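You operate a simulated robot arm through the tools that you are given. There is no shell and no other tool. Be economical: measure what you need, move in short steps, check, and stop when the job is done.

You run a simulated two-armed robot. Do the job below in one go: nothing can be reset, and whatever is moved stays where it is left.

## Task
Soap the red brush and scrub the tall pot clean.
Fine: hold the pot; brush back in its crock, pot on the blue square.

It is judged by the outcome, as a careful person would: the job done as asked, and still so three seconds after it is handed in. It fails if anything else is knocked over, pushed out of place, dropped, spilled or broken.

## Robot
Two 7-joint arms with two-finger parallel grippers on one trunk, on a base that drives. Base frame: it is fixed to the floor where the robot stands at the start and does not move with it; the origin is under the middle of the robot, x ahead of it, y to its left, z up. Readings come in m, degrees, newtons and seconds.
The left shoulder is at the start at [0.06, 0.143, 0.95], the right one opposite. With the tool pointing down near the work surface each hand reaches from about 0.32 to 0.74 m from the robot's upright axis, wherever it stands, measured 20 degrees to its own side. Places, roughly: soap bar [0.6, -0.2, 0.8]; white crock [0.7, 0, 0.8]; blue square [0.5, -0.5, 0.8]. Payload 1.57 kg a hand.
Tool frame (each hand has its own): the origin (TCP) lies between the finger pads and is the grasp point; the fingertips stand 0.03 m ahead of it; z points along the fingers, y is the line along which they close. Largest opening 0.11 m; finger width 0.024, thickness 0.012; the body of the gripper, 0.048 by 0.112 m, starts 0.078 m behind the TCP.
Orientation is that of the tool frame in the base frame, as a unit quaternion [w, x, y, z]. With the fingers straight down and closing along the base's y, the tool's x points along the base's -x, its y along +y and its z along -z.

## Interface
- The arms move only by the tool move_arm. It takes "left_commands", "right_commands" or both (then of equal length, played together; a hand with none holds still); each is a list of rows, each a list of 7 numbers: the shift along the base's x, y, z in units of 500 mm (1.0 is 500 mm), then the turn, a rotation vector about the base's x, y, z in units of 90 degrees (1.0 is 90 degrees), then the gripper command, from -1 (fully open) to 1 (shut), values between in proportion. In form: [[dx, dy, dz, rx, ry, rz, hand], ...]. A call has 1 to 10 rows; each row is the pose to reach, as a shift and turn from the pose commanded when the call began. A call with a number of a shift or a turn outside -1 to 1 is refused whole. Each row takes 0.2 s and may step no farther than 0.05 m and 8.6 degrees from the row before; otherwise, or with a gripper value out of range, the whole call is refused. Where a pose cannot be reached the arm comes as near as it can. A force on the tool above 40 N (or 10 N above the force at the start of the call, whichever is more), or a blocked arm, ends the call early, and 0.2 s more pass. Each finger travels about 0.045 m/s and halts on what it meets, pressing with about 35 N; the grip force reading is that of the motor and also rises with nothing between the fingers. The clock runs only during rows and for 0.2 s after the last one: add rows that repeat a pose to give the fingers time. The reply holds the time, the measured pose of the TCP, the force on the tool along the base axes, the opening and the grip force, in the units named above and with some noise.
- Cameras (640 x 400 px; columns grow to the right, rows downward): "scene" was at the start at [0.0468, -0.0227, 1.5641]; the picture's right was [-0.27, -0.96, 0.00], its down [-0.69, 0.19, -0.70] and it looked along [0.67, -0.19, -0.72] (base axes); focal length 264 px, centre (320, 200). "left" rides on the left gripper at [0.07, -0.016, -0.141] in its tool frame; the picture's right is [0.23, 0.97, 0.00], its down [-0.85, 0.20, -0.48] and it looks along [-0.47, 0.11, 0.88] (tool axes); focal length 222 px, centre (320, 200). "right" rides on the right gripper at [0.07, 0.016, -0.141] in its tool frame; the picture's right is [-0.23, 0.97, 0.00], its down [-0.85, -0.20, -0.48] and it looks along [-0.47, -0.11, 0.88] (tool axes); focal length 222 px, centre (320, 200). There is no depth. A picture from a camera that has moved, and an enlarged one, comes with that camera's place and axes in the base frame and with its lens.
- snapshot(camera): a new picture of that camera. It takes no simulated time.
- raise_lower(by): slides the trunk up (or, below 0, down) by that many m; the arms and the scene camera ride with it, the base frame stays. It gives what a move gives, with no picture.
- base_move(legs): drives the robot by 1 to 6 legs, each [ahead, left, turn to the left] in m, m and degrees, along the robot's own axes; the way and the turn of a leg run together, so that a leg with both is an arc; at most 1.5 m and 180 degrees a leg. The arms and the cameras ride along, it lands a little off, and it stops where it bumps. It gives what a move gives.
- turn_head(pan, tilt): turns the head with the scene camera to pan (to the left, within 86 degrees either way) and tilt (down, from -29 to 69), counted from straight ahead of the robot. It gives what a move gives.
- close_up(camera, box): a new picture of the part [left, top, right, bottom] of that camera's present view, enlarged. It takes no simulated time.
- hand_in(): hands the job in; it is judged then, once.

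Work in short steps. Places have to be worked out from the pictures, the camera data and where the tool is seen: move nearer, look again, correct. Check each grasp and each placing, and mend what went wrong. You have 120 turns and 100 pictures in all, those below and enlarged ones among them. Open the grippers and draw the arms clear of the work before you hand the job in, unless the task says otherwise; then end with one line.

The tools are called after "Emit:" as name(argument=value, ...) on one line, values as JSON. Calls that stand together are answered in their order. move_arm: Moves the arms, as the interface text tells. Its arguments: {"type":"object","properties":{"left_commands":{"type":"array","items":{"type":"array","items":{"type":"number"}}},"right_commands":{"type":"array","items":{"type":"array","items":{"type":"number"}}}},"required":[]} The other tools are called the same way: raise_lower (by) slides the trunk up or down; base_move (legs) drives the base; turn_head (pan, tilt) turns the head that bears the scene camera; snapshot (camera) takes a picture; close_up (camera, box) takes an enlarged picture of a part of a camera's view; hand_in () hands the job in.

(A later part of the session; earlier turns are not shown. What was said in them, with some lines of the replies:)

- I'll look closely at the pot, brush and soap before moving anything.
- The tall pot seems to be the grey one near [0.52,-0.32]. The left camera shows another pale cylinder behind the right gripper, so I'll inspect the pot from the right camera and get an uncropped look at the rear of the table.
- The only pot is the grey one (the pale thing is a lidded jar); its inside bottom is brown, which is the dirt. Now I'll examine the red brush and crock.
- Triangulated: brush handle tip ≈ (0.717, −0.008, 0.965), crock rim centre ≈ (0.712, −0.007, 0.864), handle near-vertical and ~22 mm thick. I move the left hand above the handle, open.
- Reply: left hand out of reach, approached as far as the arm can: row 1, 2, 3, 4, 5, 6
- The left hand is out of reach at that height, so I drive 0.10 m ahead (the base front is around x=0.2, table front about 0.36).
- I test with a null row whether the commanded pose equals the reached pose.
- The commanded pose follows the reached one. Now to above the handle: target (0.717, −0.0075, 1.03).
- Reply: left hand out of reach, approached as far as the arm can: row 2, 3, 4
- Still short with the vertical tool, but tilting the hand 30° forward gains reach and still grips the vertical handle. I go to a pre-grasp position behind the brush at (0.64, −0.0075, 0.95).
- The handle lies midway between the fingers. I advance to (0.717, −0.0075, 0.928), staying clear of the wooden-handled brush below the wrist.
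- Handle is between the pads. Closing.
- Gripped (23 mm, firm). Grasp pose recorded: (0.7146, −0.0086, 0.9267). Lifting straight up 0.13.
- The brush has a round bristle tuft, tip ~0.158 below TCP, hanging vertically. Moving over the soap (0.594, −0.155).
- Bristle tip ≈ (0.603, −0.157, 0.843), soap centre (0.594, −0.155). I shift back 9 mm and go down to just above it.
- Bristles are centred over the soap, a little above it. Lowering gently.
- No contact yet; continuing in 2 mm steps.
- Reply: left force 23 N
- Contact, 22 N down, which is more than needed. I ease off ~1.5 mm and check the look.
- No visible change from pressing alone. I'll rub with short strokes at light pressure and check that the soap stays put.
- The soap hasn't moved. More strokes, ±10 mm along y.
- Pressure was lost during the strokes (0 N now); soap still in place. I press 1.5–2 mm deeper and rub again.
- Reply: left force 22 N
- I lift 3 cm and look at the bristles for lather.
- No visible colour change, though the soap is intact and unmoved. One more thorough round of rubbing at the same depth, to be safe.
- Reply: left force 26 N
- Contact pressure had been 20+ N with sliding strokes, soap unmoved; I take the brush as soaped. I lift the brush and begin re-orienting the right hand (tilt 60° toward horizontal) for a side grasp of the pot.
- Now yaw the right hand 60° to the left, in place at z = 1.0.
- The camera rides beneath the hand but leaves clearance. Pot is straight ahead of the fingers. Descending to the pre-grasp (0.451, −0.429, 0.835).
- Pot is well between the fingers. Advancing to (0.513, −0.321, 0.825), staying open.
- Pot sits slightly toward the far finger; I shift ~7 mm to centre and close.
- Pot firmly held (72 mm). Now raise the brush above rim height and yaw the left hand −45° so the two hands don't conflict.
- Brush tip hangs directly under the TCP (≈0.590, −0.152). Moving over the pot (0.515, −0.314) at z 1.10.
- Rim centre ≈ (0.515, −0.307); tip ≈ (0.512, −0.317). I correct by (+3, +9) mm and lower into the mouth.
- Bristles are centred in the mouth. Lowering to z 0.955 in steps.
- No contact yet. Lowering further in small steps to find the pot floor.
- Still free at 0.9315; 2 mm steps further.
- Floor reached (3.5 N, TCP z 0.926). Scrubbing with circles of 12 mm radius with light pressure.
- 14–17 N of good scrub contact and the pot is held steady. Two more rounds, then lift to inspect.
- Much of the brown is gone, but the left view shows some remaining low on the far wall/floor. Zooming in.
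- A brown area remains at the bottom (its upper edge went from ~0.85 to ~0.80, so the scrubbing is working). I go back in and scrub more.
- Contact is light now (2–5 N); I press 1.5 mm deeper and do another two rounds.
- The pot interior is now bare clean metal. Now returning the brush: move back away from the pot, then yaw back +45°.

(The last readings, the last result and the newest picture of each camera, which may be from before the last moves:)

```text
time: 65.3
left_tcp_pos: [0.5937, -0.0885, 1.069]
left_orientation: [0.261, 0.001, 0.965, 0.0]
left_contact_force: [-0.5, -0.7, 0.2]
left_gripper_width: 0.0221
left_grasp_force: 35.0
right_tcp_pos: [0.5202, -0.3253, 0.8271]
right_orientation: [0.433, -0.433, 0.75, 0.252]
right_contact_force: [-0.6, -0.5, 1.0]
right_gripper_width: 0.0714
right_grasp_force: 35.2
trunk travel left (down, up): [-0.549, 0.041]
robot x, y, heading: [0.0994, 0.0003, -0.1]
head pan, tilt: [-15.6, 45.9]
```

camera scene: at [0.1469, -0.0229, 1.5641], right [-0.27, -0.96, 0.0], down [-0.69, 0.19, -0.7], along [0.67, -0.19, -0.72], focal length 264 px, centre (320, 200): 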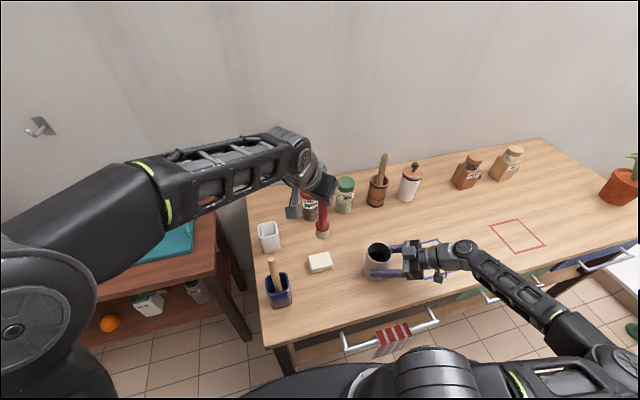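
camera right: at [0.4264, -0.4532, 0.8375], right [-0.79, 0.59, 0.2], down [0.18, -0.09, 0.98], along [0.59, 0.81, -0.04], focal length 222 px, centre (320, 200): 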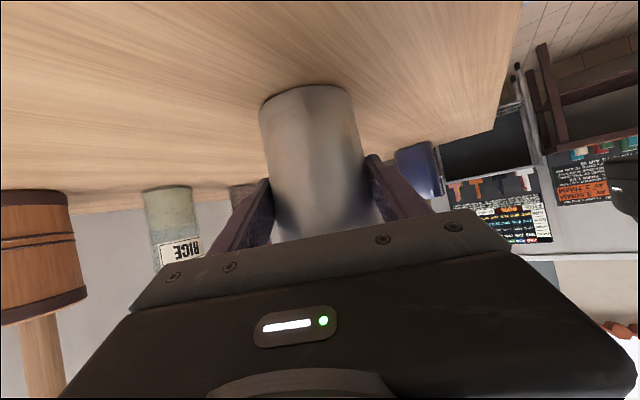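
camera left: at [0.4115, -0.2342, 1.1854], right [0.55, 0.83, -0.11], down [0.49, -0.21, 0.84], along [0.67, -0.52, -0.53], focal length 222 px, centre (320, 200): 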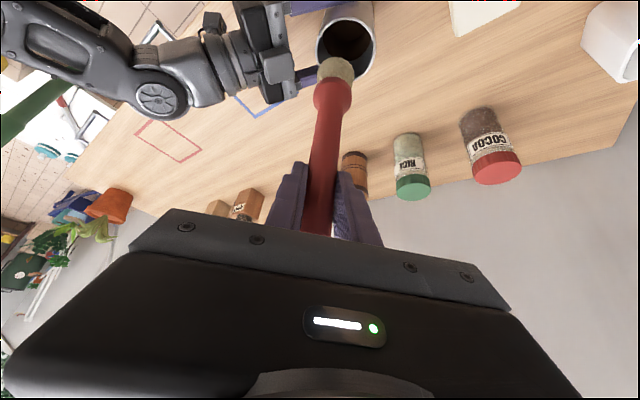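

Now over the crock at (0.716, −0.006, 1.069); bristle tip stays ~4 cm above the rim.

Emit:
move_arm(left_commands=[[0.061, 0.041, 0, 0, 0, 0, 1], [0.122, 0.082, 0, 0, 0, 0, 1], [0.183, 0.123, 0, 0, 0, 0, 1], [0.244, 0.165, 0, 0, 0, 0, 1], [0.244, 0.165, 0, 0, 0, 0, 1]])

Emit:
close_up(camera="left", box=[260, 0, 420, 120])

Emit:
close_up(camera="scene", box=[220, 190, 320, 260])

```text
time: 66.5
left_tcp_pos: [0.7157, -0.0058, 1.0698]
left_orientation: [0.259, 0.001, 0.966, 0.0]
left_contact_force: [-0.3, 0.5, -0.9]
left_gripper_width: 0.022
left_grasp_force: 34.9
right_tcp_pos: [0.5197, -0.3245, 0.8278]
right_orientation: [0.433, -0.432, 0.75, 0.251]
right_contact_force: [-1.8, -0.8, 1.2]
right_gripper_width: 0.0713
right_grasp_force: 35.1
trunk travel left (down, up): [-0.549, 0.041]
robot x, y, heading: [0.1034, 0.0, 0.0]
head pan, tilt: [-15.6, 45.9]
```

```text
3.33 times, centred on (340, 60) of left
camera zoom: at [0.5833, -0.022, 1.1552], right [-0.19, 0.97, -0.11], down [0.5, 0.2, 0.84], along [0.84, 0.11, -0.53], focal length 740 px, centre (253, 667)
```

zoom: 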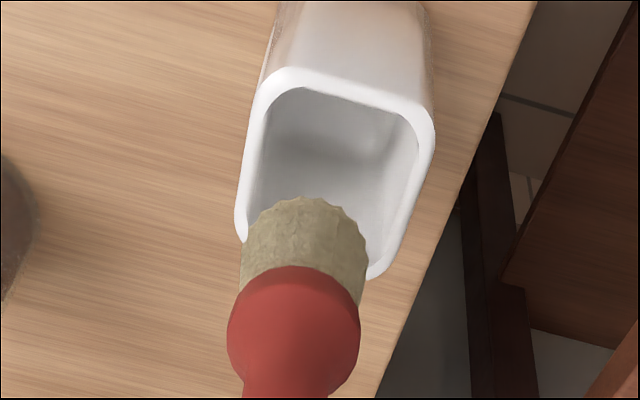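

```text
5.71 times, centred on (270, 225) of scene
camera zoom: at [0.147, -0.0231, 1.5641], right [-0.27, -0.96, 0.0], down [-0.69, 0.19, -0.7], along [0.67, -0.19, -0.72], focal length 1511 px, centre (606, 57)
```

zoom: 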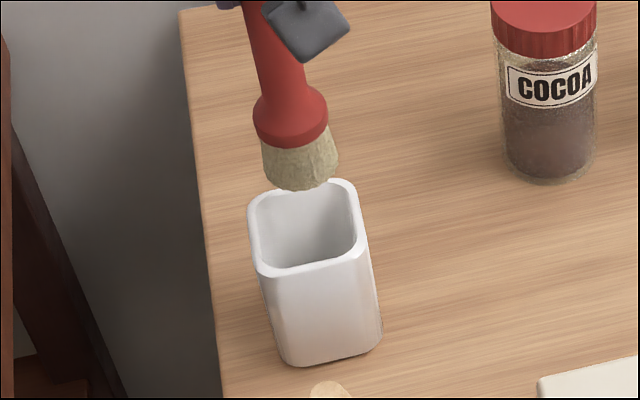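

Tip is ~6 mm toward −y of the crock centre; I shift and start lowering, checking at the mouth.

Emit:
move_arm(left_commands=[[0.003, 0.012, 0, 0, 0, 0, 1], [0.003, 0.012, -0.04, 0, 0, 0, 1], [0.003, 0.012, -0.07, 0, 0, 0, 1], [0.003, 0.012, -0.07, 0, 0, 0, 1]])

Emit:
close_up(camera="left", box=[260, 0, 420, 120])

Emit:
close_up(camera="scene", box=[220, 190, 320, 260])

```text
time: 67.5
left_tcp_pos: [0.7149, 0.0012, 1.0337]
left_orientation: [0.26, 0.001, 0.965, 0.0]
left_contact_force: [0.0, -0.3, -0.6]
left_gripper_width: 0.022
left_grasp_force: 35.2
right_tcp_pos: [0.5199, -0.3253, 0.8279]
right_orientation: [0.432, -0.432, 0.751, 0.25]
right_contact_force: [-1.1, 1.1, 1.3]
right_gripper_width: 0.0708
right_grasp_force: 35.1
trunk travel left (down, up): [-0.549, 0.041]
robot x, y, heading: [0.0978, 0.0001, -0.4]
head pan, tilt: [-15.6, 45.9]
```

```text
3.33 times, centred on (340, 60) of left
camera zoom: at [0.5848, -0.0159, 1.1202], right [-0.19, 0.97, -0.11], down [0.5, 0.2, 0.84], along [0.84, 0.11, -0.53], focal length 740 px, centre (253, 667)
```

zoom: 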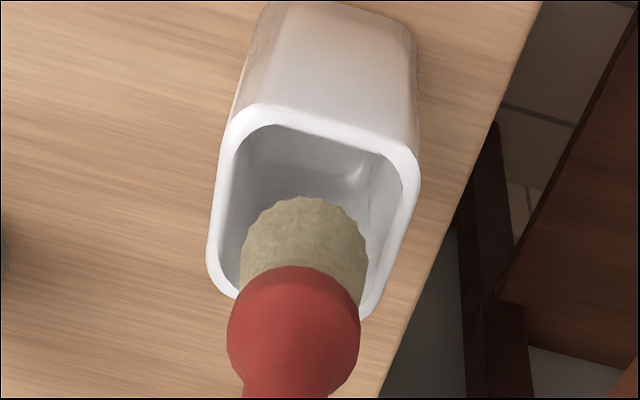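

```text
5.71 times, centred on (270, 225) of scene
camera zoom: at [0.147, -0.023, 1.5641], right [-0.27, -0.96, 0.0], down [-0.69, 0.19, -0.7], along [0.67, -0.19, -0.72], focal length 1511 px, centre (606, 57)
```

zoom: 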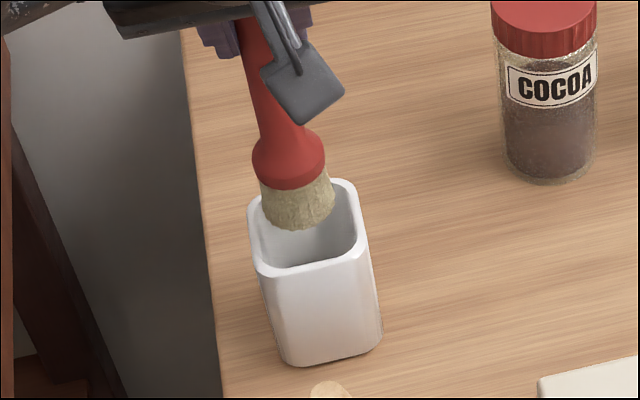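

Lateral alignment is good; both views say the tip should be ~5 mm closer to the robot. Shifting and inserting with force checks.

Emit:
move_arm(left_commands=[[-0.01, 0, 0, 0, 0, 0, 1], [-0.01, 0, -0.03, 0, 0, 0, 1], [-0.01, 0, -0.06, 0, 0, 0, 1], [-0.01, 0, -0.09, 0, 0, 0, 1]])

Emit:
close_up(camera="left", box=[260, 0, 420, 120])

Emit:
close_up(camera="scene", box=[220, 190, 320, 260])

```text
time: 68.5
left_tcp_pos: [0.7113, 0.0005, 0.987]
left_orientation: [0.26, 0.001, 0.966, 0.0]
left_contact_force: [0.2, 1.2, -1.8]
left_gripper_width: 0.0221
left_grasp_force: 34.5
right_tcp_pos: [0.5191, -0.3247, 0.8268]
right_orientation: [0.432, -0.433, 0.75, 0.252]
right_contact_force: [-0.1, -0.3, 1.0]
right_gripper_width: 0.0711
right_grasp_force: 35.0
trunk travel left (down, up): [-0.549, 0.041]
robot x, y, heading: [0.1019, 0.0015, -0.2]
head pan, tilt: [-15.6, 45.9]
```

```text
3.33 times, centred on (340, 60) of left
camera zoom: at [0.5804, -0.0162, 1.0747], right [-0.19, 0.97, -0.11], down [0.5, 0.2, 0.84], along [0.84, 0.11, -0.53], focal length 740 px, centre (253, 667)
```

zoom: 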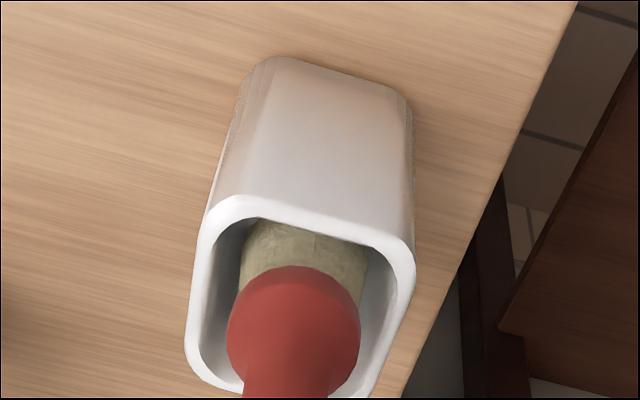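

```text
5.71 times, centred on (270, 225) of scene
camera zoom: at [0.1471, -0.023, 1.5641], right [-0.27, -0.96, 0.0], down [-0.69, 0.19, -0.7], along [0.67, -0.19, -0.72], focal length 1511 px, centre (606, 57)
```

zoom: 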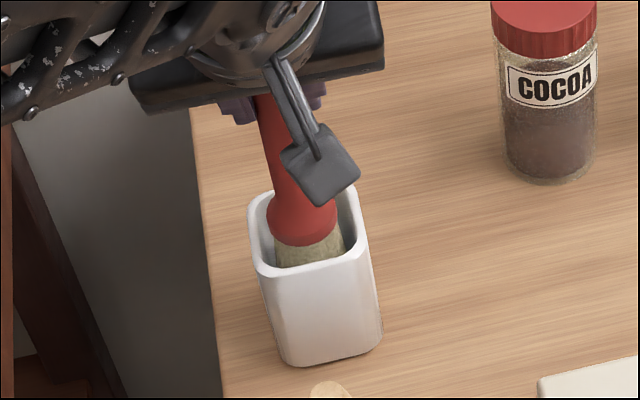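

Entering cleanly, no contact. Lowering the rest of the way.

Emit:
move_arm(left_commands=[[0, 0, -0.03, 0, 0, 0, 1], [0, 0, -0.06, 0, 0, 0, 1], [0, 0, -0.09, 0, 0, 0, 1]])

Emit:
move_arm(left_commands=[[0, 0, -0.006, 0, 0, 0, 1], [0, 0, -0.012, 0, 0, 0, 1], [0, 0, -0.018, 0, 0, 0, 1]])

Emit:
close_up(camera="left", box=[260, 0, 420, 120])

```text
time: 69.3
left_tcp_pos: [0.7118, 0.001, 0.9428]
left_orientation: [0.259, 0.001, 0.966, -0.001]
left_contact_force: [0.4, 0.0, -0.7]
left_gripper_width: 0.0223
left_grasp_force: 34.8
right_tcp_pos: [0.5196, -0.3252, 0.8268]
right_orientation: [0.432, -0.432, 0.75, 0.251]
right_contact_force: [-0.4, 0.0, -0.4]
right_gripper_width: 0.0713
right_grasp_force: 35.3
trunk travel left (down, up): [-0.549, 0.041]
robot x, y, heading: [0.1025, -0.0008, -0.0]
head pan, tilt: [-15.6, 45.9]
```

```text
time: 70.2
left_tcp_pos: [0.7114, 0.0005, 0.936]
left_orientation: [0.26, 0.0, 0.966, 0.001]
left_contact_force: [-1.2, 0.4, -0.5]
left_gripper_width: 0.0221
left_grasp_force: 35.1
right_tcp_pos: [0.5202, -0.3247, 0.8271]
right_orientation: [0.432, -0.432, 0.751, 0.251]
right_contact_force: [-0.2, 0.6, 0.3]
right_gripper_width: 0.0715
right_grasp_force: 35.2
trunk travel left (down, up): [-0.549, 0.041]
robot x, y, heading: [0.1005, -0.0025, 0.1]
head pan, tilt: [-15.6, 45.9]
```

```text
3.33 times, centred on (340, 60) of left
camera zoom: at [0.5802, -0.0154, 1.0222], right [-0.19, 0.97, -0.11], down [0.5, 0.2, 0.84], along [0.84, 0.11, -0.53], focal length 740 px, centre (253, 667)
```

zoom: 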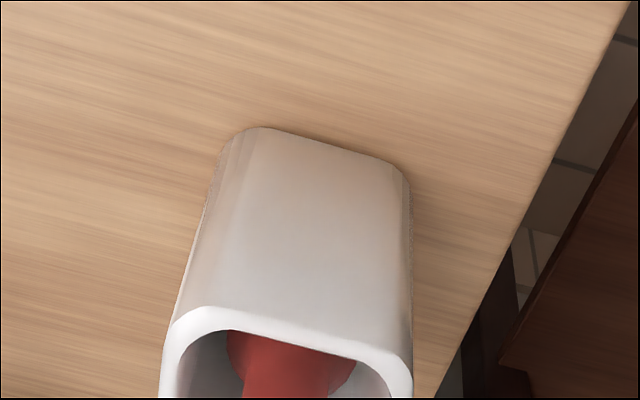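

Emit:
move_arm(left_commands=[[0, 0, -0.005, 0, 0, 0, 1], [0, 0, -0.01, 0, 0, 0, 1], [0, 0, -0.015, 0, 0, 0, 1]])

```text
time: 71.0
left_tcp_pos: [0.7097, 0.0009, 0.9285]
left_orientation: [0.26, 0.001, 0.966, 0.001]
left_contact_force: [0.0, -0.8, -0.6]
left_gripper_width: 0.0225
left_grasp_force: 34.9
right_tcp_pos: [0.5192, -0.3242, 0.8268]
right_orientation: [0.433, -0.432, 0.75, 0.251]
right_contact_force: [-1.2, 0.5, 0.3]
right_gripper_width: 0.0712
right_grasp_force: 34.9
trunk travel left (down, up): [-0.549, 0.041]
robot x, y, heading: [0.1016, 0.0016, 0.1]
head pan, tilt: [-15.6, 45.9]
```

Still free; continuing down a few more millimetres until it touches.

Emit:
move_arm(left_commands=[[0, 0, -0.004, 0, 0, 0, 1], [0, 0, -0.008, 0, 0, 0, 1], [0, 0, -0.012, 0, 0, 0, 1]])

```text
time: 71.8
left_tcp_pos: [0.7098, 0.0002, 0.9216]
left_orientation: [0.26, 0.0, 0.966, 0.0]
left_contact_force: [-0.4, 0.7, -0.9]
left_gripper_width: 0.0223
left_grasp_force: 34.5
right_tcp_pos: [0.5201, -0.3242, 0.8269]
right_orientation: [0.432, -0.433, 0.75, 0.251]
right_contact_force: [0.6, 0.5, 1.1]
right_gripper_width: 0.0713
right_grasp_force: 34.9
trunk travel left (down, up): [-0.549, 0.041]
robot x, y, heading: [0.0975, -0.0002, -0.2]
head pan, tilt: [-15.6, 45.9]
```

Emit:
move_arm(left_commands=[[0, 0, -0.004, 0, 0, 0, 1], [0, 0, -0.008, 0, 0, 0, 1]])

Emit:
close_up(camera="scene", box=[220, 190, 320, 260])

```text
time: 72.3
left_tcp_pos: [0.7098, 0.0012, 0.9208]
left_orientation: [0.264, 0.001, 0.964, -0.001]
left_contact_force: [-3.6, 2.4, 19.6]
left_gripper_width: 0.0226
left_grasp_force: 34.6
right_tcp_pos: [0.5178, -0.3251, 0.8274]
right_orientation: [0.433, -0.432, 0.75, 0.249]
right_contact_force: [0.4, -0.2, -0.9]
right_gripper_width: 0.0711
right_grasp_force: 35.2
trunk travel left (down, up): [-0.549, 0.041]
robot x, y, heading: [0.0937, -0.0022, 0.0]
head pan, tilt: [-15.6, 45.9]
```

```text
5.71 times, centred on (270, 225) of scene
camera zoom: at [0.1448, -0.0227, 1.5645], right [-0.27, -0.96, 0.0], down [-0.69, 0.19, -0.7], along [0.67, -0.19, -0.72], focal length 1511 px, centre (606, 57)
```

zoom: 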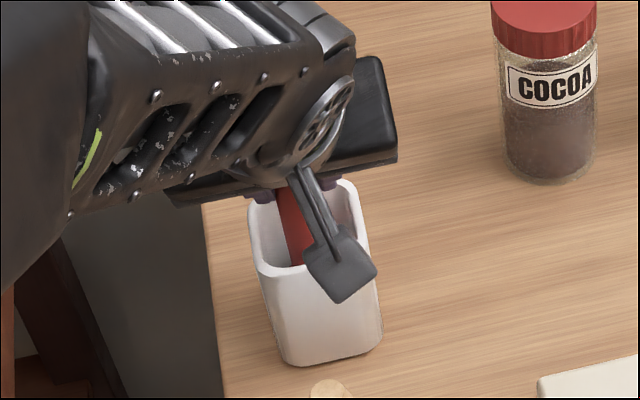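

Touching the crock floor. I ease up 2 mm and open the fingers.

Emit:
move_arm(left_commands=[[0, 0, 0.005, 0, 0, 0, 1], [0, 0, 0.005, 0, 0, 0, 0.5], [0, 0, 0.005, 0, 0, 0, 0], [0, 0, 0.005, 0, 0, 0, -0.5], [0, 0, 0.005, 0, 0, 0, -1], [0, 0, 0.005, 0, 0, 0, -1], [0, 0, 0.005, 0, 0, 0, -1]])

Emit:
snapshot(camera="left")

```text
time: 74.0
left_tcp_pos: [0.7116, 0.0004, 0.9213]
left_orientation: [0.26, 0.001, 0.966, 0.0]
left_contact_force: [0.8, -0.1, -0.1]
left_gripper_width: 0.11
left_grasp_force: 0.1
right_tcp_pos: [0.5205, -0.324, 0.8265]
right_orientation: [0.432, -0.432, 0.751, 0.251]
right_contact_force: [0.8, -0.3, 0.7]
right_gripper_width: 0.0712
right_grasp_force: 35.0
trunk travel left (down, up): [-0.549, 0.041]
robot x, y, heading: [0.1001, -0.0005, -0.3]
head pan, tilt: [-15.6, 45.9]
```

```text
30 pictures are left
camera left: at [0.5806, -0.0158, 1.0068], right [-0.19, 0.97, -0.11], down [0.5, 0.2, 0.84], along [0.84, 0.11, -0.53], focal length 222 px, centre (320, 200)
```

left: 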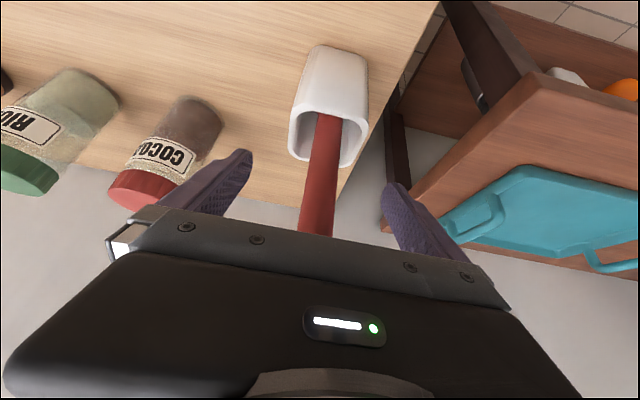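

Brush stands in its crock, released. I raise the left hand straight up, then back away.

Emit:
move_arm(left_commands=[[0, 0, 0.06, 0, 0, 0, -1], [0, 0, 0.13, 0, 0, 0, -1], [0, 0, 0.2, 0, 0, 0, -1], [-0.03, 0.0, 0.28, 0, 0, 0, -1], [-0.1, 0.04, 0.32, 0, 0, 0, -1], [-0.18, 0.08, 0.34, 0, 0, 0, -1], [-0.26, 0.14, 0.34, 0, 0, 0, -1], [-0.34, 0.19, 0.34, 0, 0, 0, -1]])

Emit:
snapshot(camera="scene")

```text
time: 75.8
left_tcp_pos: [0.5416, 0.0971, 1.0967]
left_orientation: [0.26, 0.001, 0.965, 0.0]
left_contact_force: [0.8, -0.5, -0.4]
left_gripper_width: 0.1101
left_grasp_force: 0.0
right_tcp_pos: [0.5193, -0.3249, 0.8266]
right_orientation: [0.434, -0.432, 0.75, 0.25]
right_contact_force: [-0.4, -0.5, 0.6]
right_gripper_width: 0.0711
right_grasp_force: 35.0
trunk travel left (down, up): [-0.549, 0.041]
robot x, y, heading: [0.1001, -0.0036, -0.1]
head pan, tilt: [-15.6, 45.9]
```

```text
29 pictures are left
camera scene: at [0.1461, -0.0221, 1.5641], right [-0.27, -0.96, 0.0], down [-0.69, 0.19, -0.7], along [0.67, -0.19, -0.72], focal length 264 px, centre (320, 200)
```

scene: 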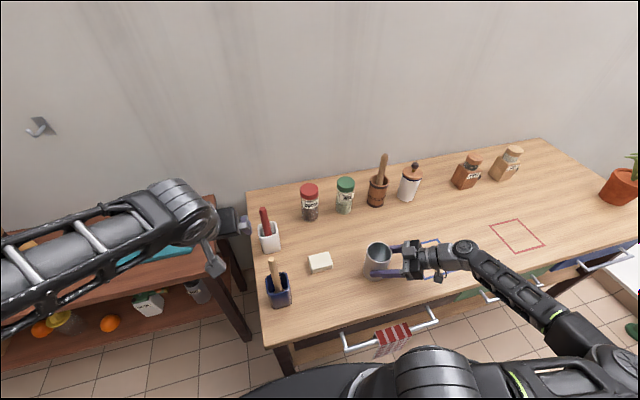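

Everything in place and the pot looks bright inside. Blue square centre ≈ (0.514, −0.532). I lift the pot 3 cm and carry it by ≈(−0.005, −0.218).

Emit:
move_arm(right_commands=[[0, 0, 0.03, 0, 0, 0, 1], [0, 0, 0.06, 0, 0, 0, 1], [0, -0.08, 0.06, 0, 0, 0, 1], [0, -0.16, 0.06, 0, 0, 0, 1], [-0.003, -0.24, 0.06, 0, 0, 0, 1], [-0.006, -0.32, 0.06, 0, 0, 0, 1], [-0.01, -0.4, 0.06, 0, 0, 0, 1], [-0.01, -0.436, 0.06, 0, 0, 0, 1], [-0.01, -0.436, 0.06, 0, 0, 0, 1]])

Emit:
close_up(camera="scene", box=[370, 200, 530, 300])

```text
time: 77.8
left_tcp_pos: [0.5431, 0.0965, 1.096]
left_orientation: [0.26, 0.0, 0.966, 0.0]
left_contact_force: [-0.5, 0.1, -1.0]
left_gripper_width: 0.1097
left_grasp_force: 0.1
right_tcp_pos: [0.5145, -0.5249, 0.8569]
right_orientation: [0.432, -0.432, 0.751, 0.25]
right_contact_force: [-0.1, 0.3, -1.8]
right_gripper_width: 0.0712
right_grasp_force: 34.9
right hand out of reach, approached as far as the arm can: row 8, 9
trunk travel left (down, up): [-0.549, 0.041]
robot x, y, heading: [0.1045, 0.0001, 0.0]
head pan, tilt: [-15.6, 45.9]
```

```text
4.00 times, centred on (450, 250) of scene
camera zoom: at [0.1474, -0.0228, 1.5641], right [-0.27, -0.96, 0.0], down [-0.69, 0.19, -0.7], along [0.67, -0.19, -0.72], focal length 1058 px, centre (-200, 0)
```

zoom: 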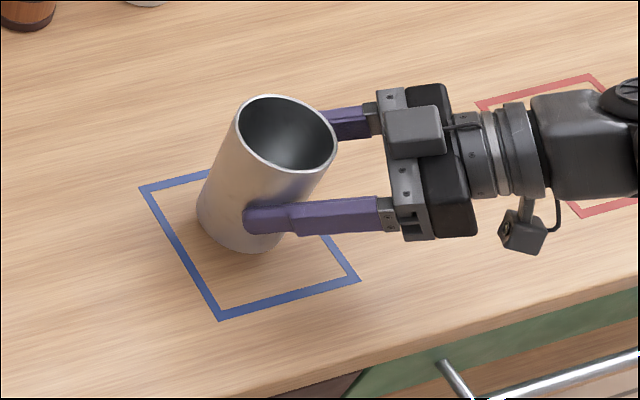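

Pot base ≈ (0.518, −0.522) vs square centre (0.520, −0.531), within the square (half-width ~0.066). I lower and nudge −8 mm in y as reach allows.

Emit:
move_arm(right_commands=[[0.0, -0.008, -0.02, 0, 0, 0, 1], [0.0, -0.016, -0.04, 0, 0, 0, 1], [0.0, -0.016, -0.052, 0, 0, 0, 1]])

Emit:
close_up(camera="scene", box=[370, 200, 530, 300])

```text
time: 78.5
left_tcp_pos: [0.542, 0.097, 1.0961]
left_orientation: [0.259, 0.001, 0.966, 0.001]
left_contact_force: [-0.4, -0.5, 0.4]
left_gripper_width: 0.11
left_grasp_force: 0.1
right_tcp_pos: [0.5128, -0.5292, 0.8404]
right_orientation: [0.431, -0.431, 0.752, 0.25]
right_contact_force: [0.1, 0.0, -1.0]
right_gripper_width: 0.071
right_grasp_force: 35.0
right hand out of reach, approached as far as the arm can: row 2, 3
trunk travel left (down, up): [-0.549, 0.041]
robot x, y, heading: [0.0968, -0.0027, 0.2]
head pan, tilt: [-15.6, 45.9]
```

```text
4.00 times, centred on (450, 250) of scene
camera zoom: at [0.1471, -0.0233, 1.5641], right [-0.27, -0.96, 0.0], down [-0.69, 0.19, -0.7], along [0.67, -0.19, -0.72], focal length 1058 px, centre (-200, 0)
```

zoom: 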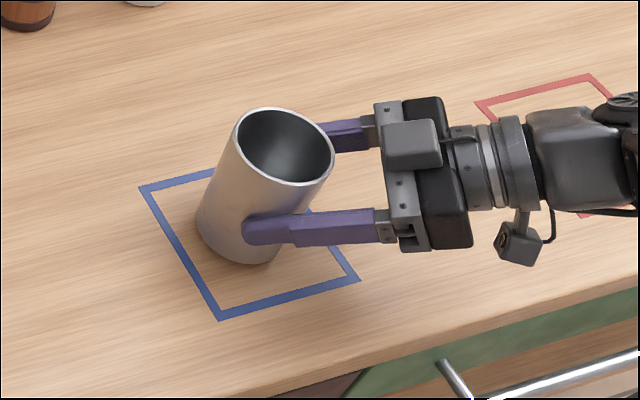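

Reach-limited; I'll lower straight down while giving back 6 mm in y.

Emit:
move_arm(right_commands=[[0.003, 0.012, -0.008, 0, 0, 0, 1], [0.003, 0.012, -0.016, 0, 0, 0, 1], [0.003, 0.012, -0.022, 0, 0, 0, 1]])

Emit:
close_up(camera="scene", box=[370, 200, 530, 300])

```text
time: 79.3
left_tcp_pos: [0.5427, 0.0954, 1.0963]
left_orientation: [0.26, 0.0, 0.966, 0.001]
left_contact_force: [0.1, -0.5, -0.6]
left_gripper_width: 0.1102
left_grasp_force: 0.0
right_tcp_pos: [0.5144, -0.5219, 0.8289]
right_orientation: [0.433, -0.432, 0.75, 0.251]
right_contact_force: [-1.3, 0.4, -1.4]
right_gripper_width: 0.0713
right_grasp_force: 34.9
trunk travel left (down, up): [-0.549, 0.041]
robot x, y, heading: [0.1011, -0.0022, -0.1]
head pan, tilt: [-15.6, 45.9]
```

```text
4.00 times, centred on (450, 250) of scene
camera zoom: at [0.1471, -0.0232, 1.5641], right [-0.27, -0.96, 0.0], down [-0.69, 0.19, -0.7], along [0.67, -0.19, -0.72], focal length 1058 px, centre (-200, 0)
```

zoom: 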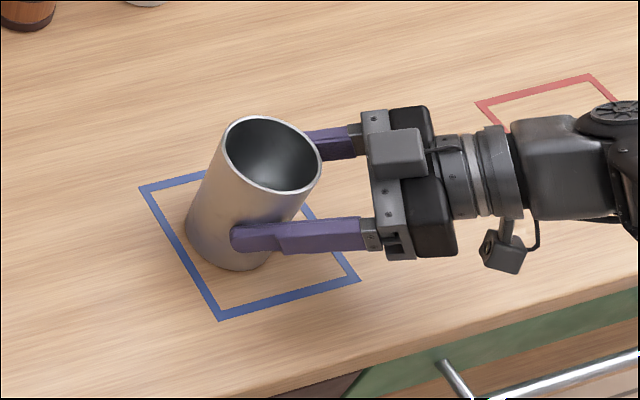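

The pot would sit inside but ~1.3 cm off-centre. I raise it 1 cm, shift the base 1.3 cm right, then lower again.

Emit:
move_arm(right_commands=[[0, 0, 0.02, 0, 0, 0, 1], [0, 0, 0.02, 0, 0, 0, 1]])

Emit:
base_move(legs=[[0, -0.015, 0]])

Emit:
close_up(camera="scene", box=[370, 200, 530, 300])

```text
time: 80.0
left_tcp_pos: [0.5425, 0.0965, 1.0959]
left_orientation: [0.26, 0.0, 0.966, 0.0]
left_contact_force: [0.4, 0.4, -0.8]
left_gripper_width: 0.1099
left_grasp_force: 0.0
right_tcp_pos: [0.5142, -0.5246, 0.8396]
right_orientation: [0.432, -0.432, 0.75, 0.251]
right_contact_force: [0.1, 0.3, -1.6]
right_gripper_width: 0.0712
right_grasp_force: 35.0
trunk travel left (down, up): [-0.549, 0.041]
robot x, y, heading: [0.101, 0.0019, -0.1]
head pan, tilt: [-15.6, 45.9]
```

```text
time: 80.7
left_tcp_pos: [0.5422, 0.0806, 1.0956]
left_orientation: [0.26, 0.002, 0.966, 0.0]
left_contact_force: [-0.3, -0.1, 0.3]
left_gripper_width: 0.11
left_grasp_force: 0.2
right_tcp_pos: [0.5158, -0.5384, 0.8381]
right_orientation: [0.434, -0.431, 0.75, 0.251]
right_contact_force: [0.0, -1.5, -2.8]
right_gripper_width: 0.0712
right_grasp_force: 34.5
trunk travel left (down, up): [-0.549, 0.041]
robot x, y, heading: [0.0982, -0.0149, -0.1]
head pan, tilt: [-15.6, 45.9]
```

```text
4.00 times, centred on (450, 250) of scene
camera zoom: at [0.1472, -0.0393, 1.564], right [-0.27, -0.96, 0.0], down [-0.69, 0.2, -0.7], along [0.67, -0.19, -0.72], focal length 1058 px, centre (-200, 0)
```

zoom: 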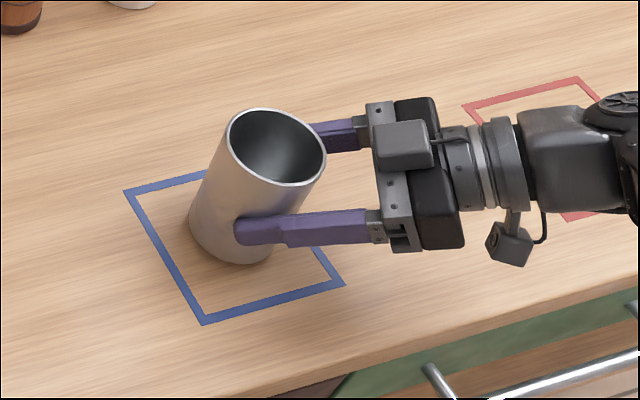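

Well centred now. Lowering to the table.

Emit:
move_arm(right_commands=[[0, 0, -0.012, 0, 0, 0, 1], [0, 0, -0.02, 0, 0, 0, 1], [0, 0, -0.025, 0, 0, 0, 1]])

Emit:
close_up(camera="scene", box=[370, 200, 530, 300])

```text
time: 81.5
left_tcp_pos: [0.5423, 0.0819, 1.0963]
left_orientation: [0.259, 0.001, 0.966, 0.0]
left_contact_force: [-0.2, 0.1, 1.0]
left_gripper_width: 0.1099
left_grasp_force: 0.0
right_tcp_pos: [0.5149, -0.5379, 0.8273]
right_orientation: [0.433, -0.432, 0.75, 0.251]
right_contact_force: [-1.2, -0.6, -1.3]
right_gripper_width: 0.0712
right_grasp_force: 35.1
trunk travel left (down, up): [-0.549, 0.041]
robot x, y, heading: [0.0993, -0.0116, -0.3]
head pan, tilt: [-15.6, 45.9]
```

```text
4.00 times, centred on (450, 250) of scene
camera zoom: at [0.147, -0.0378, 1.5641], right [-0.27, -0.96, 0.0], down [-0.69, 0.19, -0.7], along [0.67, -0.19, -0.72], focal length 1058 px, centre (-200, 0)
```

zoom: 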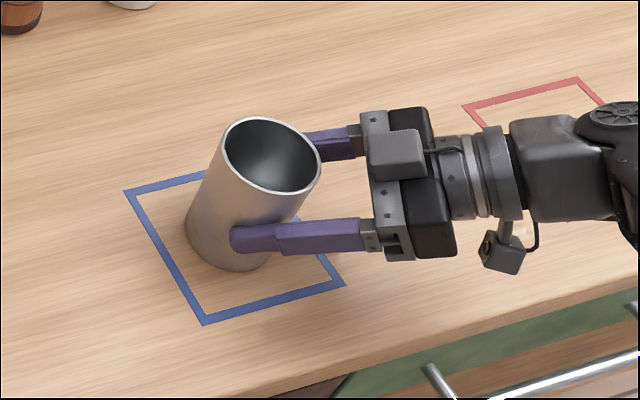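

Still barely free of the table; 1 mm steps down.

Emit:
move_arm(right_commands=[[0, 0, -0.002, 0, 0, 0, 1], [0, 0, -0.004, 0, 0, 0, 1]])

```text
time: 82.1
left_tcp_pos: [0.5417, 0.0821, 1.0963]
left_orientation: [0.26, 0.001, 0.966, -0.001]
left_contact_force: [-0.5, -0.2, -0.2]
left_gripper_width: 0.1098
left_grasp_force: 0.1
right_tcp_pos: [0.5145, -0.5372, 0.8272]
right_orientation: [0.433, -0.433, 0.75, 0.25]
right_contact_force: [0.1, -1.9, 12.9]
right_gripper_width: 0.0714
right_grasp_force: 35.2
trunk travel left (down, up): [-0.549, 0.041]
robot x, y, heading: [0.0986, -0.014, -0.2]
head pan, tilt: [-15.6, 45.9]
```

Pot is standing on the table (12.9 N). I ease off 1 mm and open.

Emit:
move_arm(right_commands=[[0, 0, 0.0025, 0, 0, 0, 1], [0, 0, 0.0025, 0, 0, 0, 0.4], [0, 0, 0.0025, 0, 0, 0, 0], [0, 0, 0.0025, 0, 0, 0, -0.5], [0, 0, 0.0025, 0, 0, 0, -1], [0, 0, 0.0025, 0, 0, 0, -1]])

Emit:
close_up(camera="scene", box=[370, 200, 530, 300])

Emit:
snapshot(camera="right")

```text
time: 83.5
left_tcp_pos: [0.5425, 0.0816, 1.0955]
left_orientation: [0.26, 0.0, 0.966, 0.0]
left_contact_force: [-0.8, 0.7, -0.1]
left_gripper_width: 0.1101
left_grasp_force: 0.1
right_tcp_pos: [0.5159, -0.5392, 0.8272]
right_orientation: [0.432, -0.431, 0.751, 0.25]
right_contact_force: [1.1, 0.2, 0.0]
right_gripper_width: 0.1102
right_grasp_force: 0.1
trunk travel left (down, up): [-0.549, 0.041]
robot x, y, heading: [0.0978, -0.0157, -0.0]
head pan, tilt: [-15.6, 45.9]
```

```text
4.00 times, centred on (450, 250) of scene
camera zoom: at [0.147, -0.0375, 1.5641], right [-0.27, -0.96, 0.0], down [-0.69, 0.19, -0.7], along [0.67, -0.19, -0.72], focal length 1058 px, centre (-200, 0)
```

zoom: 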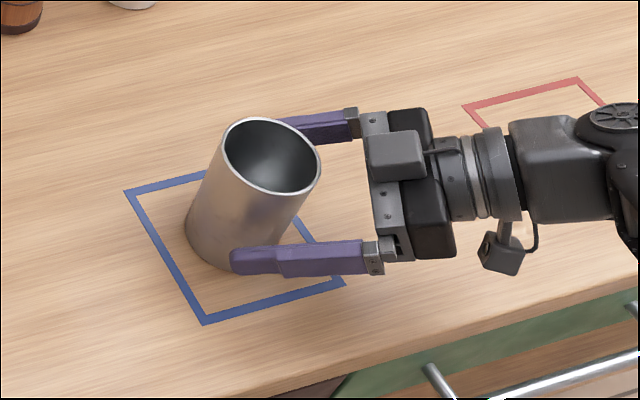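

```text
22 pictures are left
camera right: at [0.4211, -0.6661, 0.8372], right [-0.79, 0.59, 0.2], down [0.18, -0.09, 0.98], along [0.59, 0.81, -0.04], focal length 222 px, centre (320, 200)
```

right: 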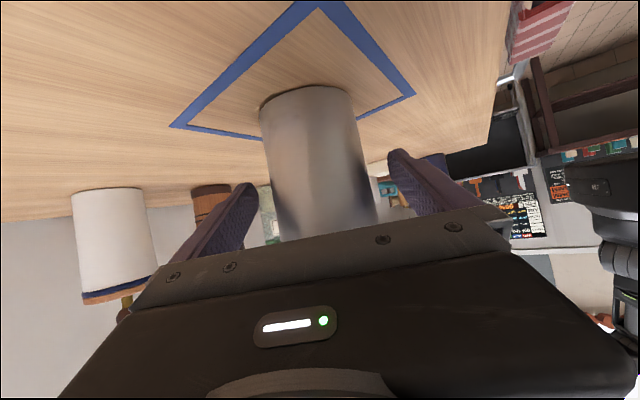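

Pot released and stands inside the square. The arm is at its reach limit backwards, so I withdraw the hand along its pointing line by driving the base back-right (−0.065, −0.113).

Emit:
base_move(legs=[[-0.065, -0.113, 0]])

Emit:
snapshot(camera="scene")

```text
time: 84.8
left_tcp_pos: [0.4763, -0.0327, 1.0976]
left_orientation: [0.26, 0.003, 0.965, 0.0]
left_contact_force: [-0.6, -0.6, 0.0]
left_gripper_width: 0.1101
left_grasp_force: 0.0
right_tcp_pos: [0.4478, -0.6498, 0.8264]
right_orientation: [0.433, -0.432, 0.75, 0.251]
right_contact_force: [-0.2, -0.3, 0.3]
right_gripper_width: 0.1101
right_grasp_force: 0.1
trunk travel left (down, up): [-0.549, 0.041]
robot x, y, heading: [0.0367, -0.1245, -0.1]
head pan, tilt: [-15.6, 45.9]
```

```text
21 pictures are left
camera scene: at [0.0812, -0.1509, 1.5641], right [-0.27, -0.96, 0.0], down [-0.69, 0.2, -0.7], along [0.67, -0.19, -0.72], focal length 264 px, centre (320, 200)
```

scene: 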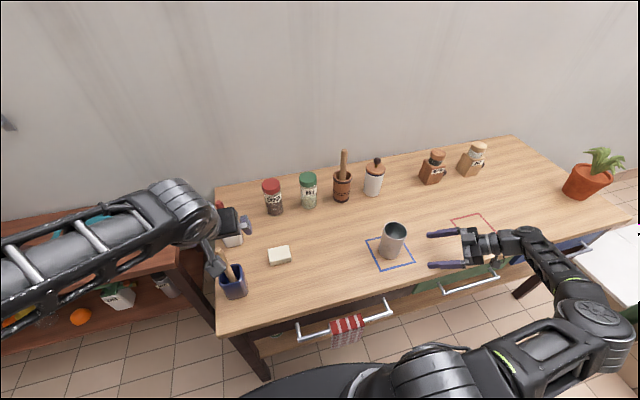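

Hand is clear and the pot stands upright on the square. Raising both arms clear of the work and taking final checks.

Emit:
move_arm(left_commands=[[0, 0.0, 0.05, 0, 0, 0, -1], [-0.04, 0.06, 0.1, 0, 0, 0, -1], [-0.1, 0.12, 0.1, 0, 0, 0, -1], [-0.16, 0.2, 0.1, 0, 0, 0, -1]], right_commands=[[0, 0, 0.08, 0, 0, 0, -1], [0, 0, 0.16, 0, 0, 0, -1], [-0.04, 0, 0.24, 0, 0, 0, -1], [-0.1, 0, 0.3, 0, 0, 0, -1]])

Emit:
snapshot(camera="scene")

Emit:
close_up(camera="scene", box=[350, 205, 430, 275])

Emit:
close_up(camera="scene", box=[200, 170, 330, 310])

```text
time: 85.8
left_tcp_pos: [0.3966, 0.074, 1.1466]
left_orientation: [0.26, 0.001, 0.966, -0.001]
left_contact_force: [-0.2, 0.8, -0.3]
left_gripper_width: 0.11
left_grasp_force: 0.2
right_tcp_pos: [0.4119, -0.6387, 0.9554]
right_orientation: [0.421, -0.432, 0.76, 0.242]
right_contact_force: [-1.2, 0.0, 1.2]
right_gripper_width: 0.11
right_grasp_force: 0.1
right hand out of reach, approached as far as the arm can: row 3, 4
trunk travel left (down, up): [-0.549, 0.041]
robot x, y, heading: [0.0345, -0.1282, -0.1]
head pan, tilt: [-15.6, 45.9]
```

```text
20 pictures are left
camera scene: at [0.0799, -0.1444, 1.5643], right [-0.27, -0.96, 0.0], down [-0.69, 0.19, -0.7], along [0.67, -0.19, -0.72], focal length 264 px, centre (320, 200)
```

scene: 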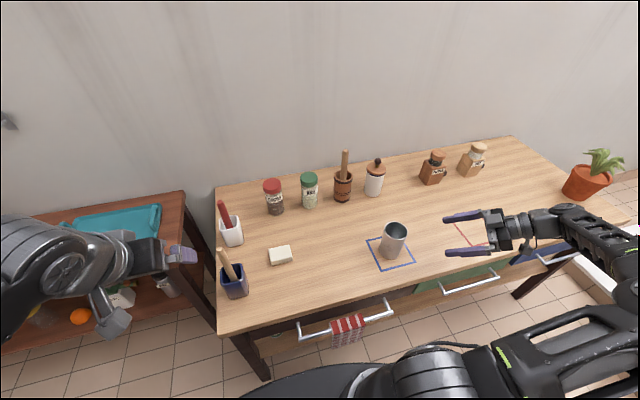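

```text
5.71 times, centred on (390, 240) of scene
camera zoom: at [0.0799, -0.1444, 1.5643], right [-0.27, -0.96, 0.0], down [-0.69, 0.19, -0.7], along [0.67, -0.19, -0.72], focal length 1511 px, centre (-80, -29)
```

zoom: 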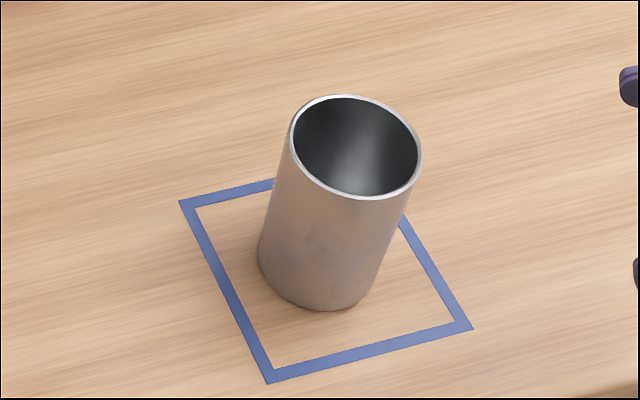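

```text
2.86 times, centred on (265, 240) of scene
camera zoom: at [0.0799, -0.1444, 1.5643], right [-0.27, -0.96, 0.0], down [-0.69, 0.19, -0.7], along [0.67, -0.19, -0.72], focal length 755 px, centre (477, 86)
```

zoom: 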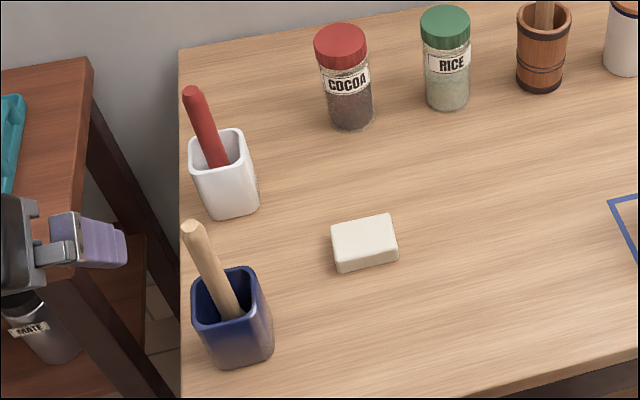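

Pot is clean and inside the blue square, the brush is back in the white crock, the soap and everything else are in place, and the grippers are open and clear. Handing in.

Emit:
hand_in()

```text
The job is handed in.
```

I soaped the red brush, held the pot and scrubbed its inside down to clean metal. The brush is back in its white crock and the pot stands on the blue square.
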